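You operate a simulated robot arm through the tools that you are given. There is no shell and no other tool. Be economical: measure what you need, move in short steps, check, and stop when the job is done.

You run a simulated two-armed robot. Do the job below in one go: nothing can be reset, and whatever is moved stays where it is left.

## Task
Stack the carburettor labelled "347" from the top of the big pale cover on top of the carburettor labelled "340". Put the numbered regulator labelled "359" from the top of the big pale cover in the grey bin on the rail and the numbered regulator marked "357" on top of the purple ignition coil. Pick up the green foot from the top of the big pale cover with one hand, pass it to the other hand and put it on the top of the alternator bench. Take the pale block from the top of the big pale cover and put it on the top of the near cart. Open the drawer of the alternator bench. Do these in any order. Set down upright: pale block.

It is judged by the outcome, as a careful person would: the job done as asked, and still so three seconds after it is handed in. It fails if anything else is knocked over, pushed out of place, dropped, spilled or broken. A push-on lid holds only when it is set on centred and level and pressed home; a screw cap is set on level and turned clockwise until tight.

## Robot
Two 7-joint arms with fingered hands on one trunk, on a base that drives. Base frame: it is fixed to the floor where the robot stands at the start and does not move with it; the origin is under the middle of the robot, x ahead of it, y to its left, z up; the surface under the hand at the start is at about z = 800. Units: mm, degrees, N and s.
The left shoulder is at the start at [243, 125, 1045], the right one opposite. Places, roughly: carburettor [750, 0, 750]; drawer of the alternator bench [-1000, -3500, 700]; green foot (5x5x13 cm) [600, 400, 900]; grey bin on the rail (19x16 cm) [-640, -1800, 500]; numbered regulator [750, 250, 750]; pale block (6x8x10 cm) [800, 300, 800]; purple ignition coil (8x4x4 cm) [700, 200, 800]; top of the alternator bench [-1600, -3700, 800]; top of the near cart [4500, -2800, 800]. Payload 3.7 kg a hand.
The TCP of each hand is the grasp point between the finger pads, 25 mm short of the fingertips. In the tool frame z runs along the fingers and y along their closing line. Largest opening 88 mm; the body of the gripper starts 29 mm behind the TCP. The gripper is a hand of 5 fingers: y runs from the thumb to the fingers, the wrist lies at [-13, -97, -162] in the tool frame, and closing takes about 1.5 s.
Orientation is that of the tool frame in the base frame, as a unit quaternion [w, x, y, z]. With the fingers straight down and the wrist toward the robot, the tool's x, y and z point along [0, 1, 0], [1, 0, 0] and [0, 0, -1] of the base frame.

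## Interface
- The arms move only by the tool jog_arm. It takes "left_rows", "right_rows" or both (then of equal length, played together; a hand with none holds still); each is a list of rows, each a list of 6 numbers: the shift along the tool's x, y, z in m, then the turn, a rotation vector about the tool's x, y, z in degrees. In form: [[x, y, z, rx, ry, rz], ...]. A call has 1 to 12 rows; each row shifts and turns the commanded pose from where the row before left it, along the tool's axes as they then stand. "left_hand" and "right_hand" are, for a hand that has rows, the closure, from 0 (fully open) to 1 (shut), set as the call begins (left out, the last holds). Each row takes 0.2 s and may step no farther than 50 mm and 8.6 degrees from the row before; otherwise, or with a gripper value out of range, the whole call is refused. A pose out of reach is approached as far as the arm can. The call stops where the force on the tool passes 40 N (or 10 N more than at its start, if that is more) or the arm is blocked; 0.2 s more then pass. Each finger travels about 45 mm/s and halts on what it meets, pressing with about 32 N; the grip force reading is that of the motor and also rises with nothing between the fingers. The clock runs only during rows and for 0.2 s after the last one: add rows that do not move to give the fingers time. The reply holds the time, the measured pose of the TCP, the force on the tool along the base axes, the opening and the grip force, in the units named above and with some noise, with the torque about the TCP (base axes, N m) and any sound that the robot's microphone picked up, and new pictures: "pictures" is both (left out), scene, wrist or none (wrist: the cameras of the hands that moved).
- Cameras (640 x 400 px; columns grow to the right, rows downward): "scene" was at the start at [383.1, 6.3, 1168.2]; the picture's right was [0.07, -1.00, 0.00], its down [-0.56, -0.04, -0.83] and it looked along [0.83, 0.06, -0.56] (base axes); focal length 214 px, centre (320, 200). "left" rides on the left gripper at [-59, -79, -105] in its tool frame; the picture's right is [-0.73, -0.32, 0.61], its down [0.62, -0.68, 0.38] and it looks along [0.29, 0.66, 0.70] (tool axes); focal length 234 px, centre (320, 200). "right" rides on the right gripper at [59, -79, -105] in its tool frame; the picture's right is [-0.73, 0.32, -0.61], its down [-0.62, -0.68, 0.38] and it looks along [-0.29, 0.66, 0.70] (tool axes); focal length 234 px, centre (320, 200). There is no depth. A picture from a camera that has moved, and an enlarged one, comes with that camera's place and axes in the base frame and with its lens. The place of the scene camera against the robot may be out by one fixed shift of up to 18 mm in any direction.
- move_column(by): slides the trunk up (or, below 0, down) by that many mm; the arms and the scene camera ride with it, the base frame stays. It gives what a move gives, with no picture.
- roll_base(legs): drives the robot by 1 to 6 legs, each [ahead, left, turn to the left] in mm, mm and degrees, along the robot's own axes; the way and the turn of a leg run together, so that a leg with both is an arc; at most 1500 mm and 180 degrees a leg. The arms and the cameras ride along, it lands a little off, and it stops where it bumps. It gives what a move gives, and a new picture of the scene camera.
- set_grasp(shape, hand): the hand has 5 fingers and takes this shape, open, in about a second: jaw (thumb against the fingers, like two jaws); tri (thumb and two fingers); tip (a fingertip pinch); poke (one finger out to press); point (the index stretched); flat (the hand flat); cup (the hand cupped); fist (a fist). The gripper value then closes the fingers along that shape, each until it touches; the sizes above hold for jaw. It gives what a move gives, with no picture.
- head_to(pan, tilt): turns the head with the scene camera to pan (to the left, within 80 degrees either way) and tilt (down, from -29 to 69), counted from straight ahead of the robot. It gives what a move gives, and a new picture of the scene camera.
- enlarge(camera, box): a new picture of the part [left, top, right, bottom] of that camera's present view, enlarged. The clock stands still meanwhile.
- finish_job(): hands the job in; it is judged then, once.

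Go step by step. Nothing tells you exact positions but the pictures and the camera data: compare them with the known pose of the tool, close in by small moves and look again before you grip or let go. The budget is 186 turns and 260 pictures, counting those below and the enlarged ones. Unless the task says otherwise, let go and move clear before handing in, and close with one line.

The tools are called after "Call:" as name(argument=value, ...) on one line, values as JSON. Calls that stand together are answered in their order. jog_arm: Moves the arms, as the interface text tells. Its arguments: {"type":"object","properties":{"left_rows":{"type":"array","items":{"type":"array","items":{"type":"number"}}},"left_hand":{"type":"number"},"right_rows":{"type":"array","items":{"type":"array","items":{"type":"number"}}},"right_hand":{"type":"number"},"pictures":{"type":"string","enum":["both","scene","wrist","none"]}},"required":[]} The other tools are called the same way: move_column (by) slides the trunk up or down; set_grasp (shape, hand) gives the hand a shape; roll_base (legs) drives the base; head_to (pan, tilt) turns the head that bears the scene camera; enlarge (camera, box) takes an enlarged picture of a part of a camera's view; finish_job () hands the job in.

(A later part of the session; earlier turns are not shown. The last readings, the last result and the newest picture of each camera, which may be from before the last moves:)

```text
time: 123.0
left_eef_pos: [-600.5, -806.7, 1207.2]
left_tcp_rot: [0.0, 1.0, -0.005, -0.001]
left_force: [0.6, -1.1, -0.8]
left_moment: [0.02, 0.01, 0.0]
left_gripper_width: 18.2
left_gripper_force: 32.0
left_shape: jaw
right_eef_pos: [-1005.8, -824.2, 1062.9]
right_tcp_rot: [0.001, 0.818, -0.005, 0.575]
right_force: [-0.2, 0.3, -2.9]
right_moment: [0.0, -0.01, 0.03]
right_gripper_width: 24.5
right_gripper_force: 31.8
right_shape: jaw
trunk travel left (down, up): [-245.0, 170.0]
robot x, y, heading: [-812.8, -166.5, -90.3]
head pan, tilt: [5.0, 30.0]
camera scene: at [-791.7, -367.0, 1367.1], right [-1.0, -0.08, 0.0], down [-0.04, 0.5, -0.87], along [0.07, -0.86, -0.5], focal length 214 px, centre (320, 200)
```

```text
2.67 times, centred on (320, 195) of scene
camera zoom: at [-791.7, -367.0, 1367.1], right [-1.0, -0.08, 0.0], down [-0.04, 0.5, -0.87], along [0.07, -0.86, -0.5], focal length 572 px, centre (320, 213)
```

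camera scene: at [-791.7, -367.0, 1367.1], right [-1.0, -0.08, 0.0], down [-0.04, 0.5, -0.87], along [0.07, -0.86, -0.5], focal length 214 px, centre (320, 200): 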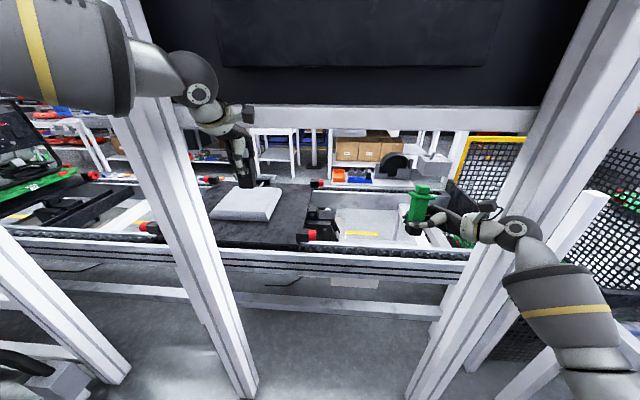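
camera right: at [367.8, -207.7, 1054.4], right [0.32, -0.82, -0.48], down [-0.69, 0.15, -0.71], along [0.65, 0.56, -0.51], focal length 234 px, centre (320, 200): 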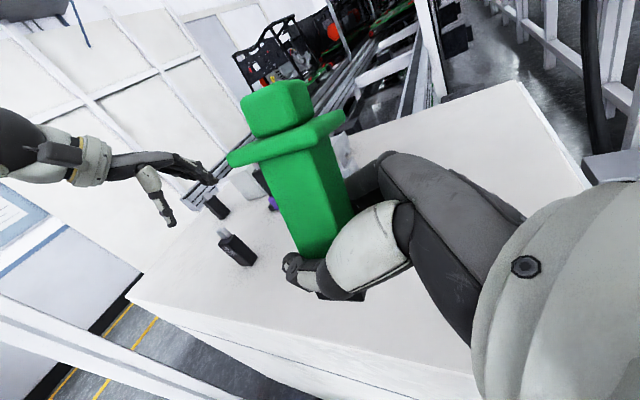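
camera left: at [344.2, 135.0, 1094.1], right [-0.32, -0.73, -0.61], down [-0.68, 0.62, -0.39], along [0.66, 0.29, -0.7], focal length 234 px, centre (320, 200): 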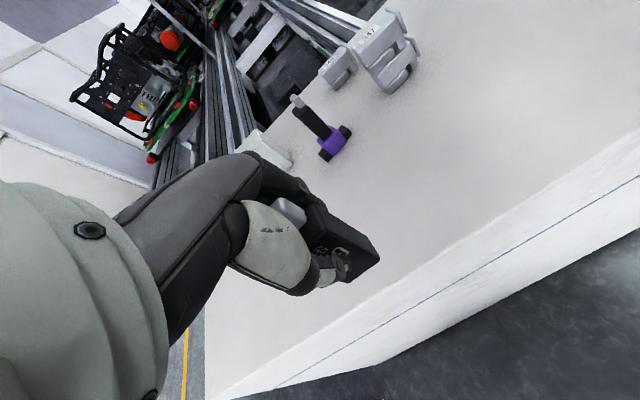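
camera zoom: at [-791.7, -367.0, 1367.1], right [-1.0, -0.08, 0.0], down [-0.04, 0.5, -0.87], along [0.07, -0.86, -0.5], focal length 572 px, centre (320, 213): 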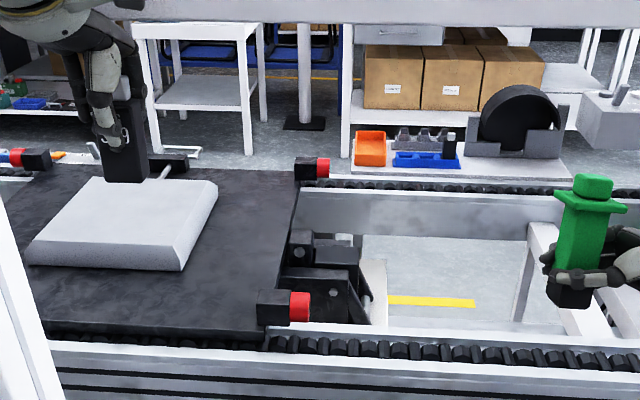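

Call:
enlarge(camera="scene", box=[285, 160, 415, 250])

Call:
head_to(pan=35, tilt=30)

```text
4.44 times, centred on (350, 205) of scene
camera zoom: at [-791.7, -367.0, 1367.1], right [-1.0, -0.08, 0.0], down [-0.04, 0.5, -0.87], along [0.07, -0.86, -0.5], focal length 953 px, centre (187, 178)
```

zoom: 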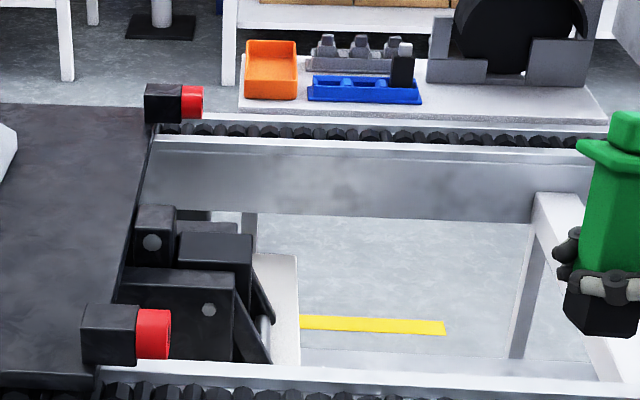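

```text
time: 123.9
left_eef_pos: [-600.3, -805.9, 1207.7]
left_tcp_rot: [0.0, 1.0, -0.004, 0.0]
left_force: [0.2, 1.0, -1.0]
left_moment: [0.02, 0.02, 0.01]
left_gripper_width: 18.3
left_gripper_force: 32.5
left_shape: jaw
right_eef_pos: [-1005.7, -824.7, 1064.6]
right_tcp_rot: [0.002, 0.818, -0.004, 0.575]
right_force: [-0.6, 0.3, -2.8]
right_moment: [0.05, 0.0, 0.02]
right_gripper_width: 24.3
right_gripper_force: 32.2
right_shape: jaw
trunk travel left (down, up): [-245.0, 170.0]
robot x, y, heading: [-810.8, -170.8, -90.4]
head pan, tilt: [35.0, 30.0]
camera scene: at [-747.6, -351.1, 1367.1], right [-0.82, -0.57, 0.0], down [-0.28, 0.41, -0.87], along [0.49, -0.71, -0.5], focal length 214 px, centre (320, 200)
```

scene: 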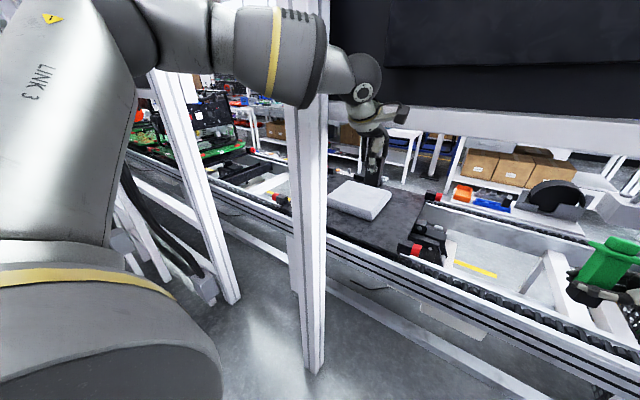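

Call:
enlarge(camera="scene", box=[380, 180, 540, 300])

Call:
enlarge(camera="scene", box=[130, 60, 330, 240])

```text
3.33 times, centred on (460, 240) of scene
camera zoom: at [-747.6, -351.1, 1367.1], right [-0.82, -0.57, 0.0], down [-0.28, 0.41, -0.87], along [0.49, -0.71, -0.5], focal length 715 px, centre (-147, 67)
```

zoom: 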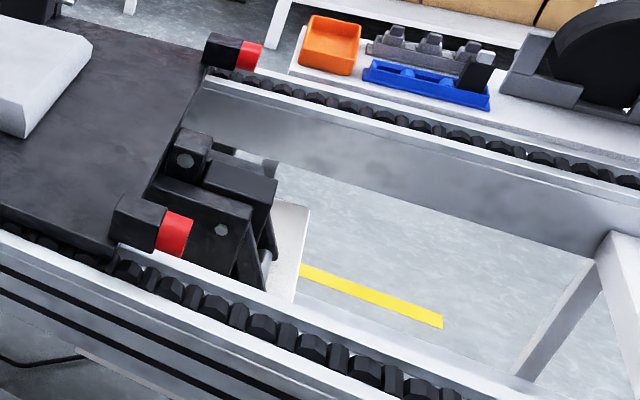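

```text
2.22 times, centred on (230, 150) of scene
camera zoom: at [-747.6, -351.1, 1367.1], right [-0.82, -0.57, 0.0], down [-0.28, 0.41, -0.87], along [0.49, -0.71, -0.5], focal length 477 px, centre (520, 311)
```

zoom: 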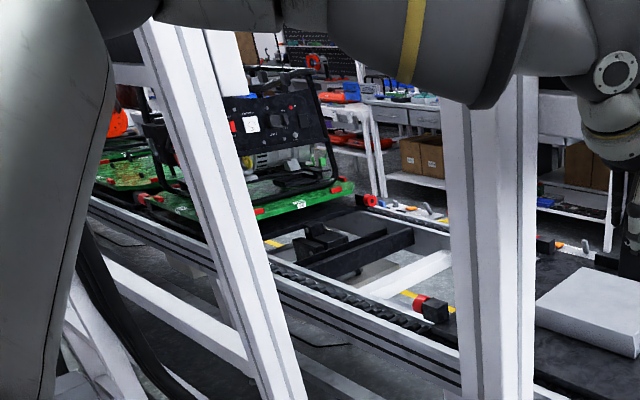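

The bin isn't visible from this side; it may sit low behind the far rail. I'll go around to the far side (the bench is there too). Back out, turn toward −x and look for the way.

Call:
head_to(pan=0, tilt=25)

Call:
roll_base(legs=[[-550, 0, 0], [0, 0, -90]])

```text
time: 125.0
left_eef_pos: [-601.3, -806.6, 1206.6]
left_tcp_rot: [0.0, 1.0, -0.004, -0.001]
left_force: [0.9, -0.4, -2.2]
left_moment: [0.01, 0.01, 0.0]
left_gripper_width: 17.9
left_gripper_force: 32.4
left_shape: jaw
right_eef_pos: [-1004.7, -823.9, 1064.8]
right_tcp_rot: [0.001, 0.818, -0.004, 0.575]
right_force: [0.0, -0.7, -1.7]
right_moment: [0.0, -0.02, 0.02]
right_gripper_width: 24.5
right_gripper_force: 32.1
right_shape: jaw
trunk travel left (down, up): [-245.0, 170.0]
robot x, y, heading: [-810.1, -167.1, -90.4]
head pan, tilt: [0.0, 25.0]
camera scene: at [-799.5, -368.5, 1375.1], right [-1.0, 0.01, 0.0], down [0.0, 0.42, -0.91], along [-0.01, -0.91, -0.42], focal length 214 px, centre (320, 200)
```

scene: 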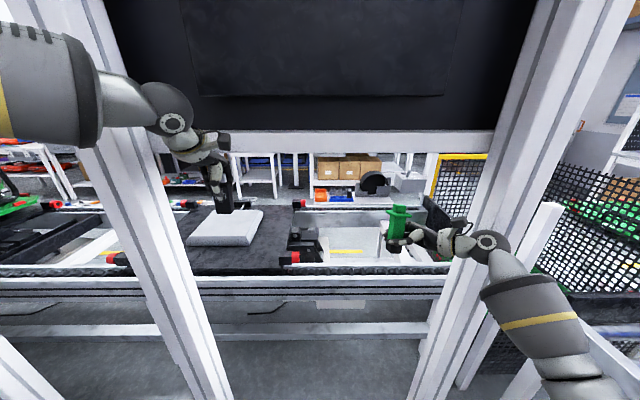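

```text
time: 132.0
left_eef_pos: [-1447.2, 178.6, 1207.4]
left_tcp_rot: [0.0, -0.694, 0.72, 0.001]
left_force: [0.0, 0.0, -1.1]
left_moment: [-0.01, 0.02, 0.0]
left_gripper_width: 17.7
left_gripper_force: 32.0
left_shape: jaw
right_eef_pos: [-1456.0, 583.8, 1064.0]
right_tcp_rot: [-0.412, -0.568, 0.589, -0.401]
right_force: [0.0, 0.1, -2.0]
right_moment: [0.01, -0.04, -0.03]
right_gripper_width: 24.1
right_gripper_force: 31.8
right_shape: jaw
trunk travel left (down, up): [-245.0, 170.0]
robot x, y, heading: [-807.4, 371.2, 178.0]
head pan, tilt: [0.0, 25.0]
camera scene: at [-992.8, 378.6, 1375.1], right [0.03, 1.0, 0.0], down [0.42, -0.01, -0.91], along [-0.91, 0.03, -0.42], focal length 214 px, centre (320, 200)
```

scene: 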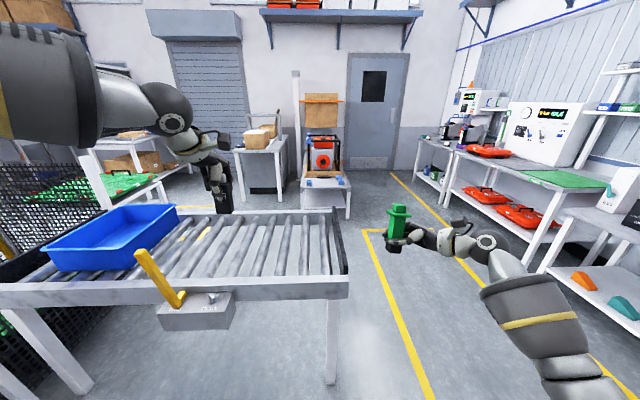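

The way leads past the roller conveyor's end along the yellow-lined aisle. I strafe right, then drive ahead.

Call:
roll_base(legs=[[0, -650, 2], [1500, 0, 0], [550, 0, 0]])

Call:
head_to(pan=65, tilt=20)

```text
time: 147.9
left_eef_pos: [-3476.6, 829.4, 1206.0]
left_tcp_rot: [0.001, -0.702, 0.712, 0.0]
left_force: [-1.0, -0.3, -1.2]
left_moment: [-0.05, 0.03, 0.0]
left_gripper_width: 17.9
left_gripper_force: 32.1
left_shape: jaw
right_eef_pos: [-3492.3, 1233.6, 1063.8]
right_tcp_rot: [-0.408, -0.574, 0.583, -0.405]
right_force: [-0.9, 1.0, -4.4]
right_moment: [0.01, -0.03, 0.01]
right_gripper_width: 24.0
right_gripper_force: 31.9
right_shape: jaw
trunk travel left (down, up): [-245.0, 170.0]
robot x, y, heading: [-2839.8, 1038.3, 179.5]
head pan, tilt: [0.0, 25.0]
camera scene: at [-3026.0, 1038.2, 1375.1], right [0.01, 1.0, 0.0], down [0.42, -0.01, -0.91], along [-0.91, 0.01, -0.42], focal length 214 px, centre (320, 200)
```

scene: 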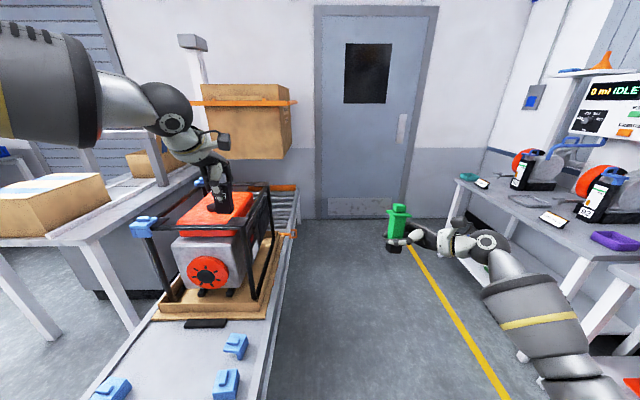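

```text
time: 149.3
left_eef_pos: [-3476.5, 829.8, 1207.8]
left_tcp_rot: [0.001, -0.702, 0.712, 0.0]
left_force: [0.1, -0.1, -1.4]
left_moment: [0.01, 0.02, 0.0]
left_gripper_width: 17.8
left_gripper_force: 31.8
left_shape: jaw
right_eef_pos: [-3493.1, 1235.1, 1063.1]
right_tcp_rot: [-0.408, -0.574, 0.583, -0.405]
right_force: [-0.9, -0.2, -2.5]
right_moment: [0.02, 0.0, 0.02]
right_gripper_width: 24.0
right_gripper_force: 32.0
right_shape: jaw
trunk travel left (down, up): [-245.0, 170.0]
robot x, y, heading: [-2841.0, 1034.4, 179.2]
head pan, tilt: [65.0, 20.0]
camera scene: at [-2974.1, 953.1, 1383.2], right [-0.9, 0.44, 0.0], down [0.15, 0.31, -0.94], along [-0.41, -0.85, -0.34], focal length 214 px, centre (320, 200)
```

scene: 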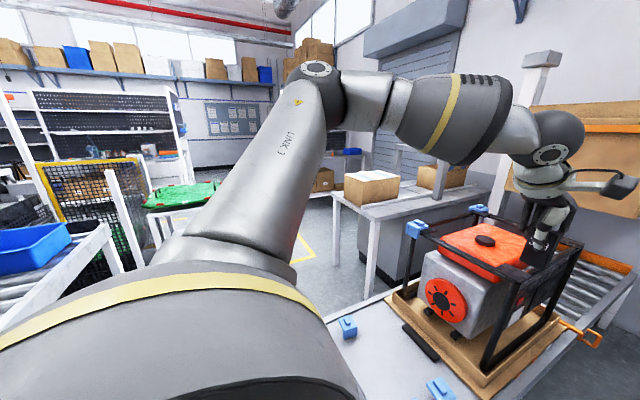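

Back up a little, turn left, then line up with the gap between the blue-bin conveyor and the generator table.

Call:
head_to(pan=0, tilt=22)

Call:
roll_base(legs=[[-550, 0, 0], [0, 0, 90], [0, -480, 0]])

```text
time: 150.6
left_eef_pos: [-3475.9, 830.0, 1206.0]
left_tcp_rot: [0.001, -0.702, 0.712, 0.001]
left_force: [1.0, -0.5, -0.9]
left_moment: [-0.01, 0.01, 0.0]
left_gripper_width: 18.0
left_gripper_force: 32.2
left_shape: jaw
right_eef_pos: [-3492.4, 1232.9, 1063.5]
right_tcp_rot: [-0.407, -0.574, 0.583, -0.406]
right_force: [1.3, 0.0, -1.2]
right_moment: [0.02, -0.05, -0.02]
right_gripper_width: 23.8
right_gripper_force: 32.1
right_shape: jaw
trunk travel left (down, up): [-245.0, 170.0]
robot x, y, heading: [-2839.1, 1034.1, 179.1]
head pan, tilt: [0.0, 22.0]
camera scene: at [-3026.3, 1038.1, 1380.0], right [0.01, 1.0, 0.0], down [0.37, 0.0, -0.93], along [-0.93, 0.01, -0.37], focal length 214 px, centre (320, 200)
```

scene: 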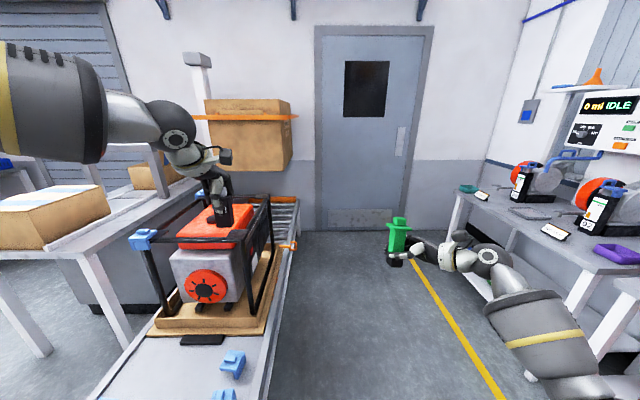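

```text
time: 162.0
left_eef_pos: [-2568.6, 400.7, 1207.5]
left_tcp_rot: [-0.001, 1.0, -0.006, 0.0]
left_force: [0.9, 0.5, -1.3]
left_moment: [0.01, -0.01, 0.01]
left_gripper_width: 18.0
left_gripper_force: 32.7
left_shape: jaw
right_eef_pos: [-2973.8, 383.6, 1062.8]
right_tcp_rot: [0.001, 0.818, -0.005, 0.575]
right_force: [-0.1, 0.6, -1.8]
right_moment: [0.07, -0.03, 0.03]
right_gripper_width: 24.3
right_gripper_force: 32.4
right_shape: jaw
trunk travel left (down, up): [-245.0, 170.0]
robot x, y, heading: [-2776.8, 1036.9, -90.8]
head pan, tilt: [0.0, 22.0]
camera scene: at [-2766.9, 838.2, 1380.0], right [-1.0, 0.01, 0.0], down [0.0, 0.37, -0.93], along [-0.01, -0.93, -0.37], focal length 214 px, centre (320, 200)
```

scene: 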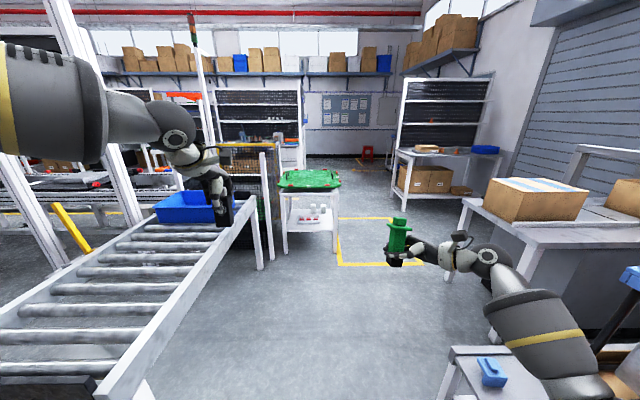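

A clear corridor ahead. Drive forward, sidestep right past the green-topped table, and look again.

Call:
roll_base(legs=[[1250, -50, 0], [0, -620, 0], [800, 0, 0]])

```text
time: 177.6
left_eef_pos: [-3299.8, -1607.9, 1206.9]
left_tcp_rot: [0.0, 1.0, -0.012, 0.0]
left_force: [-0.7, 0.7, -1.9]
left_moment: [0.0, -0.01, -0.02]
left_gripper_width: 18.0
left_gripper_force: 31.9
left_shape: jaw
right_eef_pos: [-3704.0, -1617.2, 1063.8]
right_tcp_rot: [0.005, 0.818, -0.009, 0.575]
right_force: [-0.7, 0.5, -2.7]
right_moment: [0.0, 0.02, 0.0]
right_gripper_width: 24.3
right_gripper_force: 31.6
right_shape: jaw
trunk travel left (down, up): [-245.0, 170.0]
robot x, y, heading: [-3499.1, -967.3, -91.2]
head pan, tilt: [0.0, 22.0]
camera scene: at [-3490.9, -1166.9, 1379.9], right [-1.0, 0.02, 0.0], down [0.01, 0.38, -0.93], along [-0.02, -0.93, -0.38], focal length 214 px, centre (320, 200)
```

scene: 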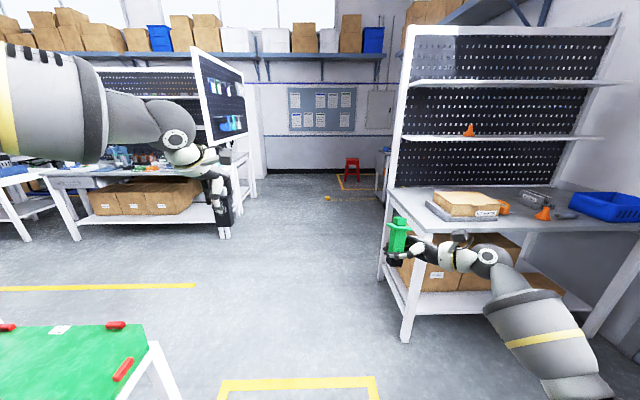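

Call:
roll_base(legs=[[300, 180, 0], [1150, 0, 0], [0, 0, 91]])

Call:
head_to(pan=40, tilt=22)

```text
time: 189.2
left_eef_pos: [-2709.7, -2236.7, 1207.0]
left_tcp_rot: [0.001, 0.72, 0.694, -0.001]
left_force: [0.1, 0.2, -1.2]
left_moment: [0.02, 0.0, -0.04]
left_gripper_width: 17.7
left_gripper_force: 32.3
left_shape: jaw
right_eef_pos: [-2700.6, -2639.9, 1063.2]
right_tcp_rot: [-0.401, 0.589, 0.568, 0.412]
right_force: [0.3, -0.1, -1.5]
right_moment: [0.02, 0.01, 0.02]
right_gripper_width: 24.4
right_gripper_force: 32.6
right_shape: jaw
trunk travel left (down, up): [-245.0, 170.0]
robot x, y, heading: [-3349.7, -2426.5, -1.6]
head pan, tilt: [0.0, 22.0]
camera scene: at [-3138.3, -2434.9, 1380.0], right [-0.04, -1.0, 0.0], down [-0.37, 0.01, -0.93], along [0.93, -0.03, -0.37], focal length 214 px, centre (320, 200)
```

scene: 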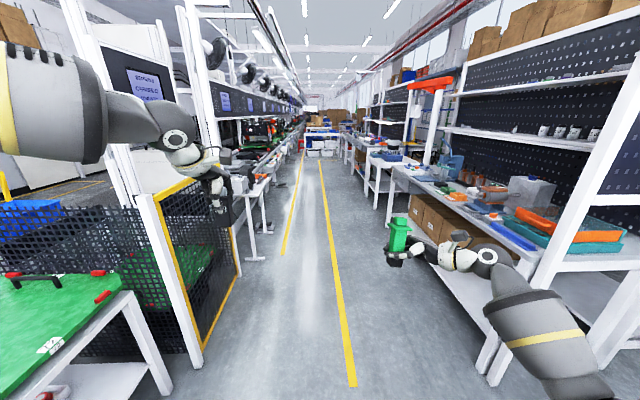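

```text
time: 190.2
left_eef_pos: [-2709.2, -2236.3, 1207.1]
left_tcp_rot: [0.0, 0.719, 0.695, -0.001]
left_force: [1.2, -0.7, -1.3]
left_moment: [-0.01, -0.02, 0.02]
left_gripper_width: 18.1
left_gripper_force: 31.9
left_shape: jaw
right_eef_pos: [-2700.5, -2640.0, 1063.9]
right_tcp_rot: [-0.401, 0.589, 0.568, 0.412]
right_force: [-0.1, 0.5, -2.6]
right_moment: [0.02, 0.04, -0.01]
right_gripper_width: 24.1
right_gripper_force: 32.1
right_shape: jaw
trunk travel left (down, up): [-245.0, 170.0]
robot x, y, heading: [-3351.0, -2430.0, -1.8]
head pan, tilt: [40.0, 22.0]
camera scene: at [-3157.8, -2374.8, 1380.0], right [0.61, -0.79, 0.0], down [-0.3, -0.23, -0.93], along [0.73, 0.57, -0.37], focal length 214 px, centre (320, 200)
```

scene: 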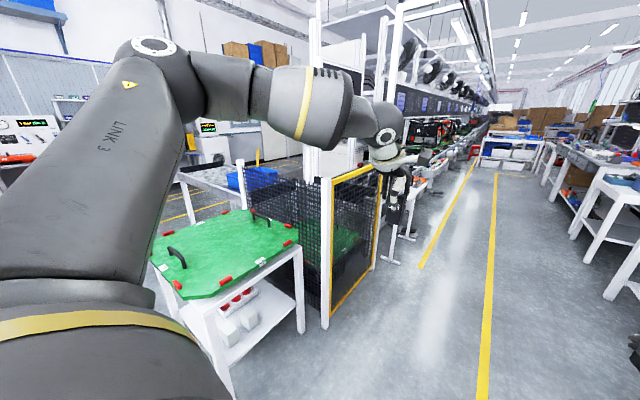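

The aisle leads past the rail's far side (left) and the benches (right). Drive down it toward the bin.

Call:
head_to(pan=30, tilt=25)

Call:
roll_base(legs=[[0, -80, 1.6], [1350, 0, 0], [700, 0, 0]])

```text
time: 191.0
left_eef_pos: [-2707.5, -2235.1, 1207.4]
left_tcp_rot: [0.001, 0.72, 0.694, 0.0]
left_force: [0.0, -0.4, -0.3]
left_moment: [0.01, 0.01, -0.01]
left_gripper_width: 17.9
left_gripper_force: 31.5
left_shape: jaw
right_eef_pos: [-2700.3, -2639.1, 1064.2]
right_tcp_rot: [-0.401, 0.588, 0.568, 0.413]
right_force: [-0.2, -0.2, -2.5]
right_moment: [-0.01, 0.02, -0.02]
right_gripper_width: 24.4
right_gripper_force: 32.3
right_shape: jaw
trunk travel left (down, up): [-245.0, 170.0]
robot x, y, heading: [-3350.5, -2427.2, -2.0]
head pan, tilt: [30.0, 25.0]
camera scene: at [-3149.7, -2388.6, 1375.1], right [0.47, -0.88, 0.0], down [-0.37, -0.2, -0.91], along [0.8, 0.43, -0.42], focal length 214 px, centre (320, 200)
```

scene: 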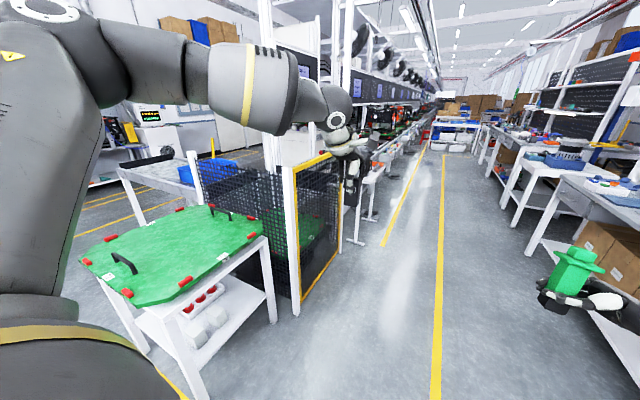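

```text
time: 202.1
left_eef_pos: [-686.8, -2288.9, 1207.8]
left_tcp_rot: [-0.001, 0.705, 0.709, -0.001]
left_force: [0.5, 0.3, -2.4]
left_moment: [-0.01, 0.03, 0.02]
left_gripper_width: 17.9
left_gripper_force: 31.8
left_shape: jaw
right_eef_pos: [-661.3, -2693.1, 1062.8]
right_tcp_rot: [-0.409, 0.577, 0.58, 0.404]
right_force: [0.2, 0.0, -3.1]
right_moment: [0.03, 0.02, 0.04]
right_gripper_width: 24.2
right_gripper_force: 31.8
right_shape: jaw
trunk travel left (down, up): [-245.0, 170.0]
robot x, y, heading: [-1321.1, -2505.7, 0.4]
head pan, tilt: [30.0, 25.0]
camera scene: at [-1121.7, -2459.9, 1375.1], right [0.51, -0.86, 0.0], down [-0.37, -0.21, -0.91], along [0.78, 0.46, -0.42], focal length 214 px, centre (320, 200)
```

scene: 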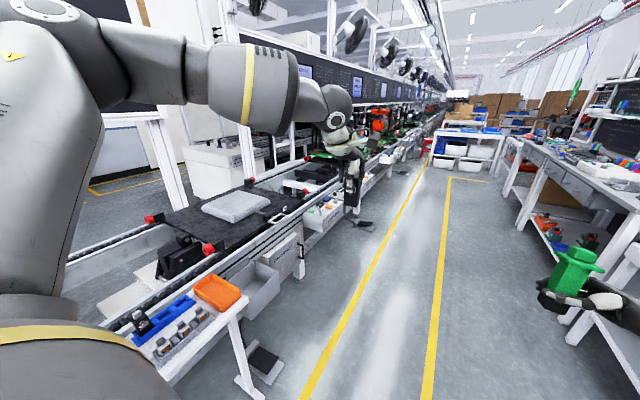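

There it is: an open grey bin hanging on the rail's side, beside the board with the orange bin.

Call:
enlarge(camera="scene", box=[180, 210, 340, 320])

```text
3.64 times, centred on (260, 265) of scene
camera zoom: at [-1121.7, -2459.9, 1375.1], right [0.51, -0.86, 0.0], down [-0.37, -0.21, -0.91], along [0.78, 0.46, -0.42], focal length 780 px, centre (538, -36)
```

zoom: 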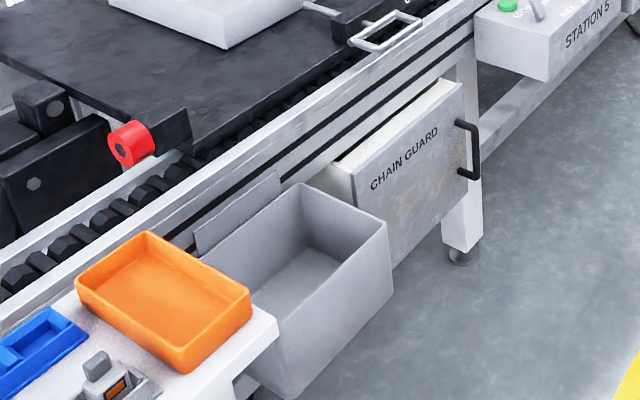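

The grey bin's opening centres near (-617,-1783), rim z≈600, roughly 190×155 mm. Drive alongside, turn to face it.

Call:
roll_base(legs=[[840, 0, 0], [0, 0, 90]])

Call:
head_to(pan=10, tilt=45)

```text
time: 210.4
left_eef_pos: [-727.4, -1871.2, 1208.4]
left_tcp_rot: [0.001, -0.02, 1.0, 0.0]
left_force: [-0.7, -0.6, -1.1]
left_moment: [-0.02, 0.0, -0.02]
left_gripper_width: 17.6
left_gripper_force: 31.9
left_shape: jaw
right_eef_pos: [-325.7, -1833.4, 1064.7]
right_tcp_rot: [-0.575, -0.017, 0.818, -0.014]
right_force: [-0.4, 0.4, -2.6]
right_moment: [-0.05, -0.01, 0.01]
right_gripper_width: 24.3
right_gripper_force: 32.0
right_shape: jaw
trunk travel left (down, up): [-245.0, 170.0]
robot x, y, heading: [-484.8, -2495.8, 92.4]
head pan, tilt: [30.0, 25.0]
camera scene: at [-529.1, -2312.1, 1375.1], right [0.84, 0.54, 0.0], down [0.23, -0.36, -0.91], along [-0.49, 0.77, -0.42], focal length 214 px, centre (320, 200)
```

scene: 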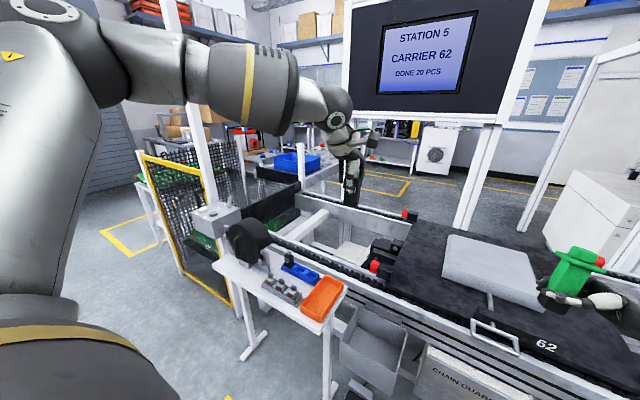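

```text
time: 211.2
left_eef_pos: [-728.9, -1872.6, 1207.3]
left_tcp_rot: [0.001, -0.021, 1.0, -0.001]
left_force: [0.3, -0.4, -1.2]
left_moment: [0.0, -0.01, 0.01]
left_gripper_width: 18.0
left_gripper_force: 31.6
left_shape: jaw
right_eef_pos: [-325.2, -1831.8, 1064.1]
right_tcp_rot: [-0.575, -0.016, 0.818, -0.014]
right_force: [-1.0, 0.3, -1.7]
right_moment: [-0.02, 0.01, 0.01]
right_gripper_width: 23.9
right_gripper_force: 32.0
right_shape: jaw
trunk travel left (down, up): [-245.0, 170.0]
robot x, y, heading: [-488.2, -2499.3, 92.3]
head pan, tilt: [10.0, 45.0]
camera scene: at [-497.1, -2310.5, 1344.6], right [0.98, 0.22, 0.0], down [0.15, -0.69, -0.71], along [-0.15, 0.69, -0.71], focal length 214 px, centre (320, 200)
```

scene: 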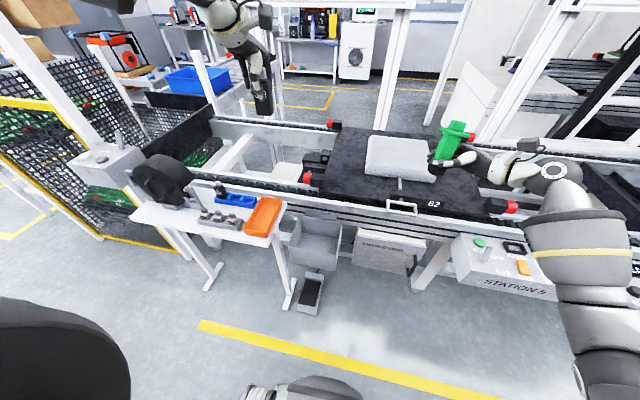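

Call:
enlarge(camera="scene", box=[260, 200, 380, 290])

```text
4.44 times, centred on (320, 245) of scene
camera zoom: at [-497.1, -2310.5, 1344.6], right [0.98, 0.22, 0.0], down [0.15, -0.69, -0.71], along [-0.15, 0.69, -0.71], focal length 953 px, centre (320, 0)
```

zoom: 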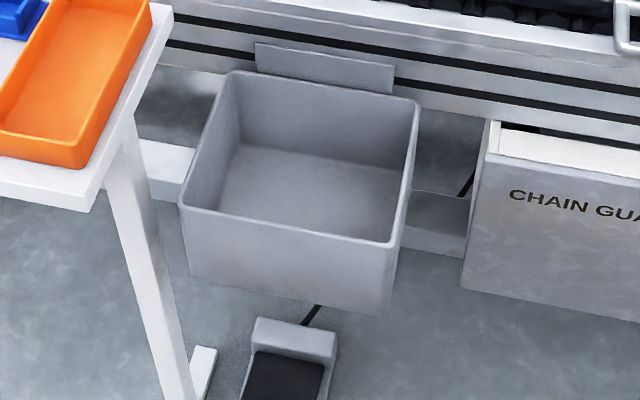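

Call:
move_column(by=-110)

Call:
jog_arm(left_rows=[[-0.035, 0.023, 0.0, 0, 0, -1], [-0.035, 0.023, 0.0, 0, 0, -1], [-0.034, 0.035, 0.0, 0, 0, 0], [0, 0, 0.045, 0, 0, 0], [0, 0, 0.045, 0, 0, 0], [0, 0, 0.045, 0, 0, 0], [0, 0, 0.045, 0, 0, 0], [0, 0, 0.045, 0, 0, 0], [0, 0, 0.045, 0, 0, 0]], pictures="both")

```text
time: 212.6
left_eef_pos: [-727.9, -1873.0, 1098.8]
left_tcp_rot: [0.001, -0.021, 1.0, 0.0]
left_force: [0.9, 0.7, -1.4]
left_moment: [-0.03, 0.04, 0.03]
left_gripper_width: 17.9
left_gripper_force: 32.2
left_shape: jaw
right_eef_pos: [-325.3, -1833.7, 955.9]
right_tcp_rot: [-0.575, -0.018, 0.818, -0.013]
right_force: [-0.2, -0.4, -2.8]
right_moment: [-0.01, 0.0, -0.03]
right_gripper_width: 24.2
right_gripper_force: 31.4
right_shape: jaw
trunk travel left (down, up): [-135.0, 280.0]
robot x, y, heading: [-487.0, -2497.7, 92.6]
head pan, tilt: [10.0, 45.0]
```

```text
time: 214.6
left_eef_pos: [-625.8, -1785.2, 826.7]
left_tcp_rot: [0.001, -0.04, 0.999, -0.001]
left_force: [0.2, 0.2, -1.8]
left_moment: [-0.03, 0.01, -0.01]
left_gripper_width: 17.7
left_gripper_force: 31.9
left_shape: jaw
right_eef_pos: [-326.5, -1832.2, 951.9]
right_tcp_rot: [-0.576, -0.017, 0.817, -0.015]
right_force: [0.0, 0.3, -2.7]
right_moment: [-0.01, 0.03, 0.02]
right_gripper_width: 24.0
right_gripper_force: 32.2
right_shape: jaw
trunk travel left (down, up): [-135.0, 280.0]
robot x, y, heading: [-486.0, -2492.5, 92.6]
head pan, tilt: [10.0, 45.0]
camera scene: at [-502.2, -2193.3, 1223.1], right [0.98, 0.22, 0.0], down [0.15, -0.69, -0.71], along [-0.15, 0.69, -0.71], focal length 214 px, centre (320, 200)
camera left: at [-560.8, -1860.4, 931.3], right [0.75, -0.27, -0.61], down [-0.57, -0.73, -0.38], along [-0.34, 0.63, -0.7], focal length 234 px, centre (320, 200)
```

scene: 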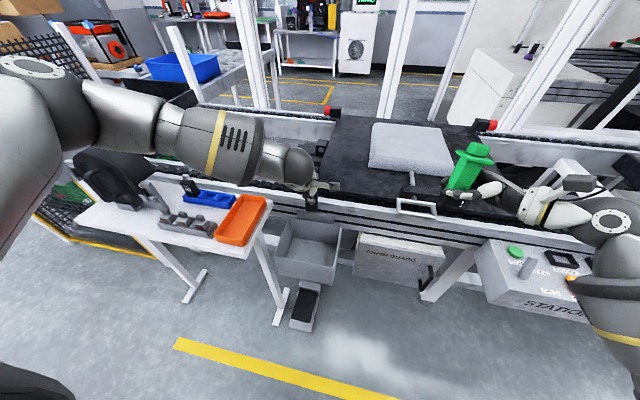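
left: 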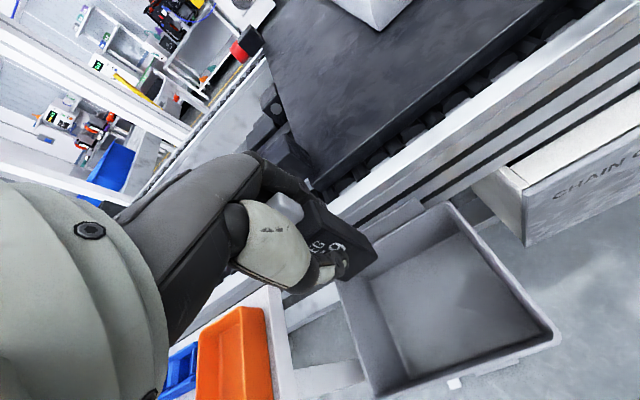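

The wrist camera puts the bin's centre at (-640,-1795), rim z≈605. Shift and lower into the bin.

Call:
jog_arm(left_rows=[[0.014, -0.003, 0.02, 0, 0, 0], [0, 0, 0.045, 0, 0, 0], [0, 0, 0.045, 0, 0, 0], [0, 0, 0.04, 0, 0, 0], [0, 0, 0.0, 0, 0, 0]], pictures="both")

```text
time: 215.8
left_eef_pos: [-662.8, -1803.5, 698.9]
left_tcp_rot: [0.0, -0.039, 0.999, 0.0]
left_force: [-0.1, 0.1, -1.5]
left_moment: [0.02, 0.02, 0.01]
left_gripper_width: 17.8
left_gripper_force: 32.1
left_shape: jaw
left hand out of reach, approached as far as the arm can: row 3, 4
right_eef_pos: [-326.3, -1832.9, 953.4]
right_tcp_rot: [-0.575, -0.017, 0.818, -0.014]
right_force: [-0.4, -0.1, -1.9]
right_moment: [-0.02, 0.06, 0.01]
right_gripper_width: 24.2
right_gripper_force: 32.0
right_shape: jaw
trunk travel left (down, up): [-135.0, 280.0]
robot x, y, heading: [-489.0, -2495.2, 92.3]
head pan, tilt: [10.0, 45.0]
camera scene: at [-501.9, -2194.4, 1223.5], right [0.98, 0.21, 0.0], down [0.15, -0.69, -0.71], along [-0.15, 0.69, -0.71], focal length 214 px, centre (320, 200)
camera left: at [-597.5, -1878.2, 802.9], right [0.75, -0.27, -0.61], down [-0.57, -0.73, -0.38], along [-0.34, 0.63, -0.7], focal length 234 px, centre (320, 200)
```

scene: 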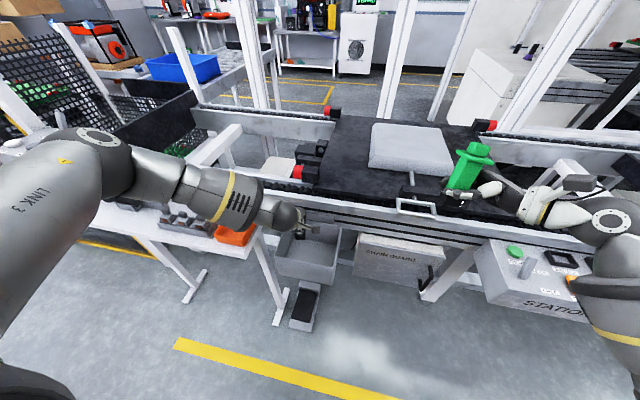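
left: 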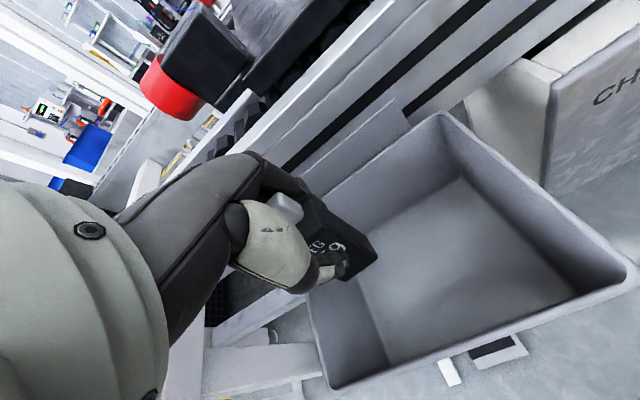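

The forearm got too low over the side table. I raise the arm at once and check nothing was touched.

Call:
jog_arm(left_rows=[[0, 0, -0.045, 0, 0, 0], [0, 0, -0.045, 0, 0, 0], [0, 0, -0.045, 0, 0, 0], [0, 0, -0.045, 0, 0, 0], [0, -0.02, -0.045, 0, 0, 0], [0, -0.02, -0.045, 0, 0, 0], [0, -0.02, -0.045, 0, 0, 0]], pictures="scene")

Call:
enlarge(camera="scene", box=[50, 130, 290, 260])

```text
time: 217.4
left_eef_pos: [-658.2, -1864.4, 1015.3]
left_tcp_rot: [0.001, -0.038, 0.999, 0.001]
left_force: [0.7, 0.1, -1.7]
left_moment: [0.02, -0.01, -0.02]
left_gripper_width: 18.0
left_gripper_force: 32.0
left_shape: jaw
right_eef_pos: [-325.8, -1833.3, 954.5]
right_tcp_rot: [-0.574, -0.017, 0.818, -0.014]
right_force: [-0.1, -1.4, -1.6]
right_moment: [-0.03, 0.02, -0.03]
right_gripper_width: 23.9
right_gripper_force: 31.7
right_shape: jaw
trunk travel left (down, up): [-135.0, 280.0]
robot x, y, heading: [-488.6, -2494.8, 92.3]
head pan, tilt: [10.0, 45.0]
camera scene: at [-501.7, -2195.8, 1224.0], right [0.98, 0.21, 0.0], down [0.15, -0.69, -0.71], along [-0.15, 0.69, -0.71], focal length 214 px, centre (320, 200)
```

scene: 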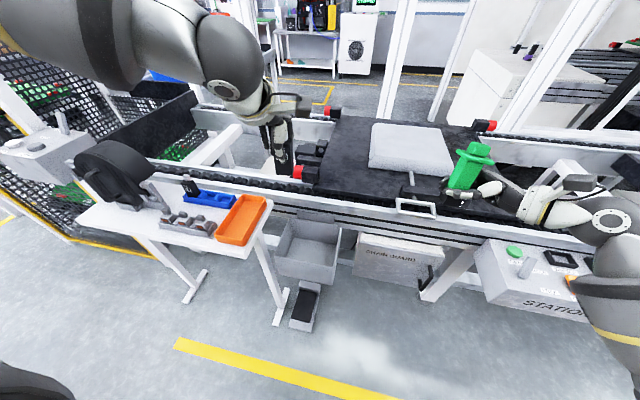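

```text
2.67 times, centred on (170, 195) of scene
camera zoom: at [-501.7, -2195.8, 1224.0], right [0.98, 0.21, 0.0], down [0.15, -0.69, -0.71], along [-0.15, 0.69, -0.71], focal length 572 px, centre (720, 213)
```

zoom: 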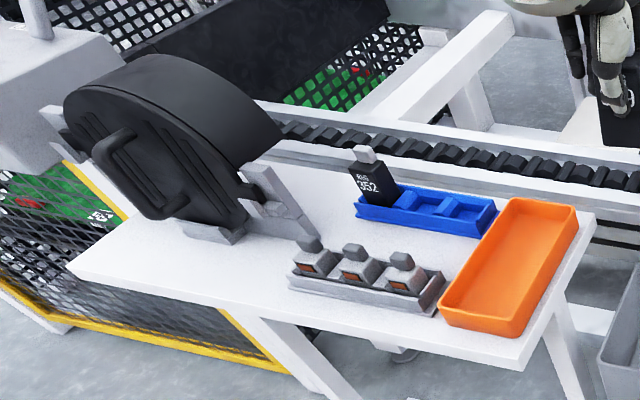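

Nothing was disturbed. I raise the trunk and stand closer and more to the right, so the arm can come down steeply into the bin.

Call:
move_column(by=150)

Call:
roll_base(legs=[[190, -180, -2]])

Call:
jog_arm(left_rows=[[0.03, -0.03, 0, 0, 0, 0], [0.03, -0.03, 0, 0, 0, 0], [0.03, -0.03, 0, 0, 0, 0], [0.03, -0.02, 0, 0, 0, 0], [0.03, 0, 0.02, 0, 0, 0], [0.0, 0, 0.04, 0, 0, 0], [0, 0, 0.04, 0, 0, 0]], pictures="both")

```text
time: 219.2
left_eef_pos: [-660.5, -1862.7, 1161.1]
left_tcp_rot: [0.001, -0.039, 0.999, -0.002]
left_force: [-0.4, -0.4, -1.3]
left_moment: [0.0, 0.02, 0.01]
left_gripper_width: 17.8
left_gripper_force: 31.9
left_shape: jaw
right_eef_pos: [-324.6, -1830.4, 1100.8]
right_tcp_rot: [-0.575, -0.016, 0.818, -0.015]
right_force: [-0.5, 0.4, -1.9]
right_moment: [-0.04, 0.06, 0.02]
right_gripper_width: 23.9
right_gripper_force: 32.0
right_shape: jaw
trunk travel left (down, up): [-285.0, 130.0]
robot x, y, heading: [-487.4, -2496.6, 92.6]
head pan, tilt: [10.0, 45.0]
```

```text
time: 221.4
left_eef_pos: [-459.4, -1665.7, 1161.9]
left_tcp_rot: [0.0, -0.02, 1.0, -0.001]
left_force: [-0.4, 0.0, -1.9]
left_moment: [0.0, 0.01, 0.01]
left_gripper_width: 17.8
left_gripper_force: 31.4
left_shape: jaw
right_eef_pos: [-124.4, -1648.7, 1103.1]
right_tcp_rot: [-0.575, -0.002, 0.818, -0.004]
right_force: [0.1, -0.4, -2.1]
right_moment: [0.0, 0.02, 0.03]
right_gripper_width: 24.2
right_gripper_force: 32.9
right_shape: jaw
trunk travel left (down, up): [-285.0, 130.0]
robot x, y, heading: [-310.6, -2307.3, 90.5]
head pan, tilt: [10.0, 45.0]
camera scene: at [-313.3, -2151.4, 1385.7], right [0.98, 0.18, 0.0], down [0.13, -0.7, -0.71], along [-0.13, 0.7, -0.71], focal length 214 px, centre (320, 200)
```

scene: 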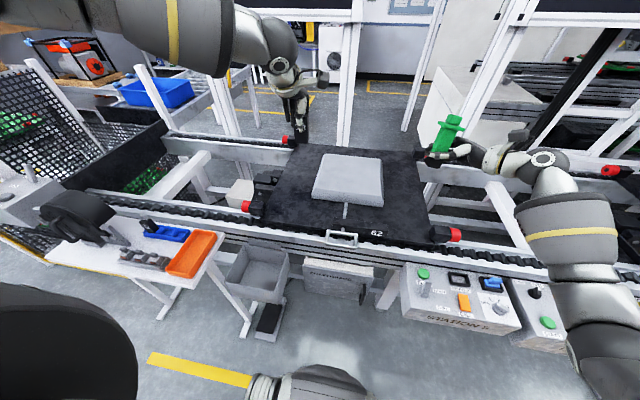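

```text
time: 223.0
left_eef_pos: [-605.0, -1783.5, 1061.1]
left_tcp_rot: [0.001, -0.021, 1.0, 0.0]
left_force: [-0.4, -0.4, -1.2]
left_moment: [-0.04, 0.01, -0.04]
left_gripper_width: 17.7
left_gripper_force: 31.9
left_shape: jaw
right_eef_pos: [-125.6, -1648.1, 1103.4]
right_tcp_rot: [-0.576, -0.001, 0.818, -0.004]
right_force: [-0.3, 1.4, -2.2]
right_moment: [-0.03, 0.0, 0.0]
right_gripper_width: 23.9
right_gripper_force: 32.5
right_shape: jaw
trunk travel left (down, up): [-285.0, 130.0]
robot x, y, heading: [-311.4, -2304.9, 90.3]
head pan, tilt: [10.0, 45.0]
camera scene: at [-314.3, -2151.1, 1385.6], right [0.98, 0.18, 0.0], down [0.13, -0.7, -0.71], along [-0.13, 0.7, -0.71], focal length 214 px, centre (320, 200)
camera left: at [-543.2, -1860.4, 1165.2], right [0.74, -0.29, -0.6], down [-0.59, -0.71, -0.38], along [-0.31, 0.64, -0.7], focal length 234 px, centre (320, 200)
```

scene: 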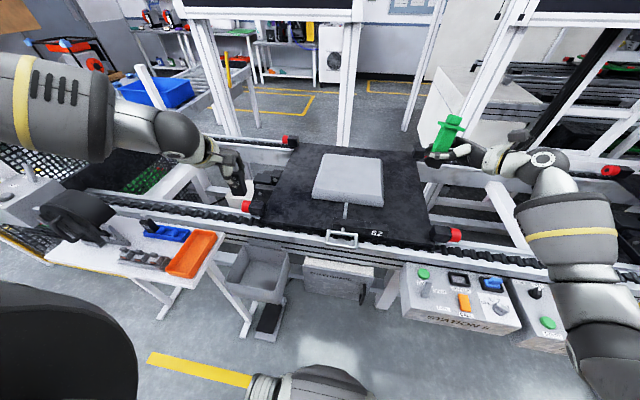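
left: 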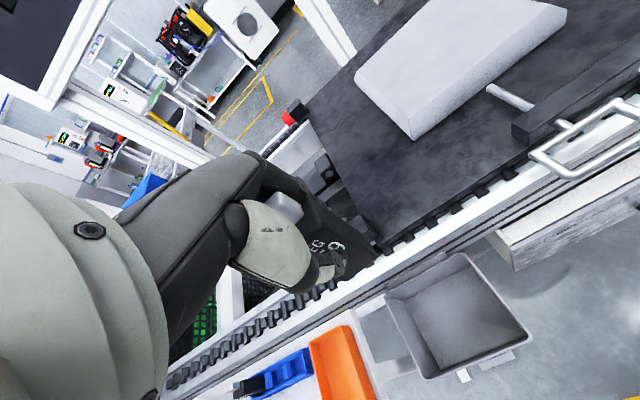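

Call:
jog_arm(left_rows=[[0.018, -0.002, 0.03, 0, 0, 0], [0.018, -0.002, 0.03, 0, 0, 0], [0, 0, 0.045, 0, 0, 0], [0, 0, 0.045, 0, 0, 0], [0, 0, 0.045, 0, 0, 0], [0, 0, 0.045, 0, 0, 0]], pictures="both")

```text
time: 224.4
left_eef_pos: [-645.8, -1795.1, 864.7]
left_tcp_rot: [0.0, -0.02, 1.0, 0.0]
left_force: [0.2, -0.1, -1.5]
left_moment: [-0.03, -0.02, 0.02]
left_gripper_width: 17.7
left_gripper_force: 31.9
left_shape: jaw
left hand out of reach, approached as far as the arm can: row 5, 6
right_eef_pos: [-126.5, -1650.2, 1103.2]
right_tcp_rot: [-0.574, -0.003, 0.819, -0.003]
right_force: [0.0, 0.0, -2.3]
right_moment: [-0.06, 0.05, -0.02]
right_gripper_width: 24.1
right_gripper_force: 32.4
right_shape: jaw
trunk travel left (down, up): [-285.0, 130.0]
robot x, y, heading: [-311.5, -2304.4, 90.1]
head pan, tilt: [10.0, 45.0]
camera scene: at [-315.9, -2153.6, 1386.1], right [0.98, 0.18, 0.0], down [0.13, -0.69, -0.71], along [-0.13, 0.7, -0.71], focal length 214 px, centre (320, 200)
camera left: at [-583.8, -1872.4, 969.2], right [0.74, -0.29, -0.6], down [-0.59, -0.71, -0.38], along [-0.31, 0.64, -0.7], focal length 234 px, centre (320, 200)
```

scene: 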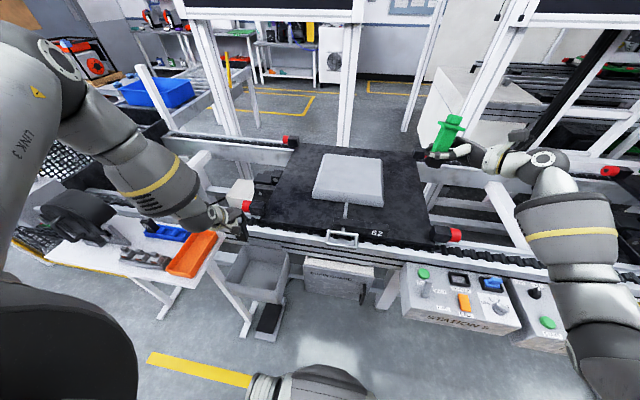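
left: 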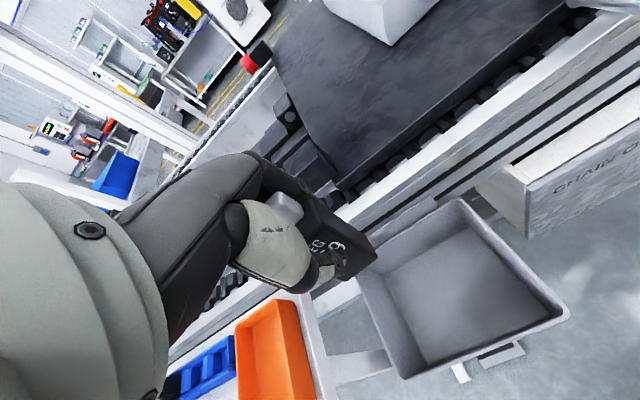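

Call:
move_column(by=-90)

Call:
jog_arm(left_rows=[[-0.005, 0.006, 0.02, 0, 0, 0], [0, 0, 0.03, 0, 0, 0], [0, 0, 0.03, 0, 0, 0]], pictures="both")

```text
time: 225.7
left_eef_pos: [-643.0, -1794.1, 777.0]
left_tcp_rot: [0.0, -0.021, 1.0, 0.002]
left_force: [0.7, 0.0, -1.7]
left_moment: [0.01, -0.01, -0.01]
left_gripper_width: 17.9
left_gripper_force: 31.6
left_shape: jaw
right_eef_pos: [-124.2, -1649.8, 1015.0]
right_tcp_rot: [-0.575, -0.003, 0.818, -0.002]
right_force: [-0.8, 0.0, -1.6]
right_moment: [-0.03, 0.0, -0.06]
right_gripper_width: 23.9
right_gripper_force: 32.0
right_shape: jaw
trunk travel left (down, up): [-195.0, 220.0]
robot x, y, heading: [-311.3, -2302.9, 90.1]
head pan, tilt: [10.0, 45.0]
```

```text
time: 226.4
left_eef_pos: [-639.2, -1786.6, 701.2]
left_tcp_rot: [0.0, -0.02, 1.0, -0.001]
left_force: [-0.4, 0.3, -1.5]
left_moment: [0.01, -0.01, 0.02]
left_gripper_width: 18.0
left_gripper_force: 32.2
left_shape: jaw
left hand out of reach, approached as far as the arm can: row 3
right_eef_pos: [-123.9, -1648.8, 1010.7]
right_tcp_rot: [-0.576, -0.001, 0.818, -0.004]
right_force: [-0.1, -0.4, -2.0]
right_moment: [-0.03, 0.06, 0.03]
right_gripper_width: 23.8
right_gripper_force: 31.6
right_shape: jaw
trunk travel left (down, up): [-195.0, 220.0]
robot x, y, heading: [-308.0, -2305.6, 90.3]
head pan, tilt: [10.0, 45.0]
camera scene: at [-312.6, -2068.2, 1291.2], right [0.98, 0.18, 0.0], down [0.13, -0.7, -0.71], along [-0.13, 0.7, -0.71], focal length 214 px, centre (320, 200)
camera left: at [-576.6, -1864.3, 805.6], right [0.74, -0.3, -0.61], down [-0.6, -0.71, -0.38], along [-0.32, 0.64, -0.7], focal length 234 px, centre (320, 200)
```

scene: 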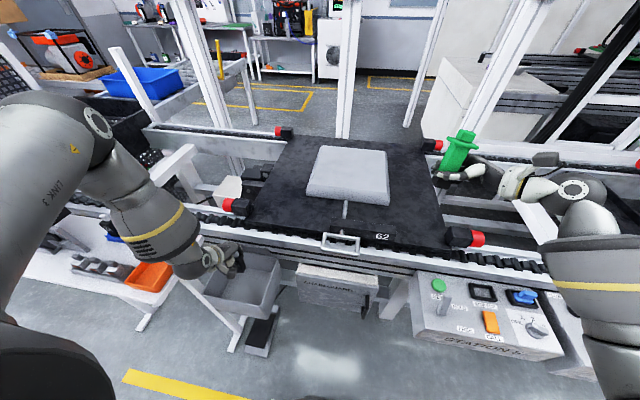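
left: 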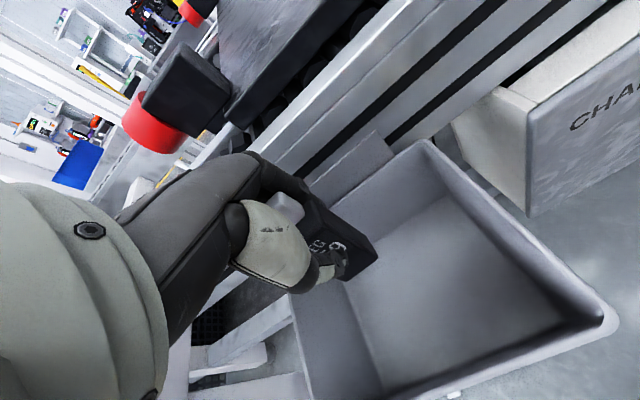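

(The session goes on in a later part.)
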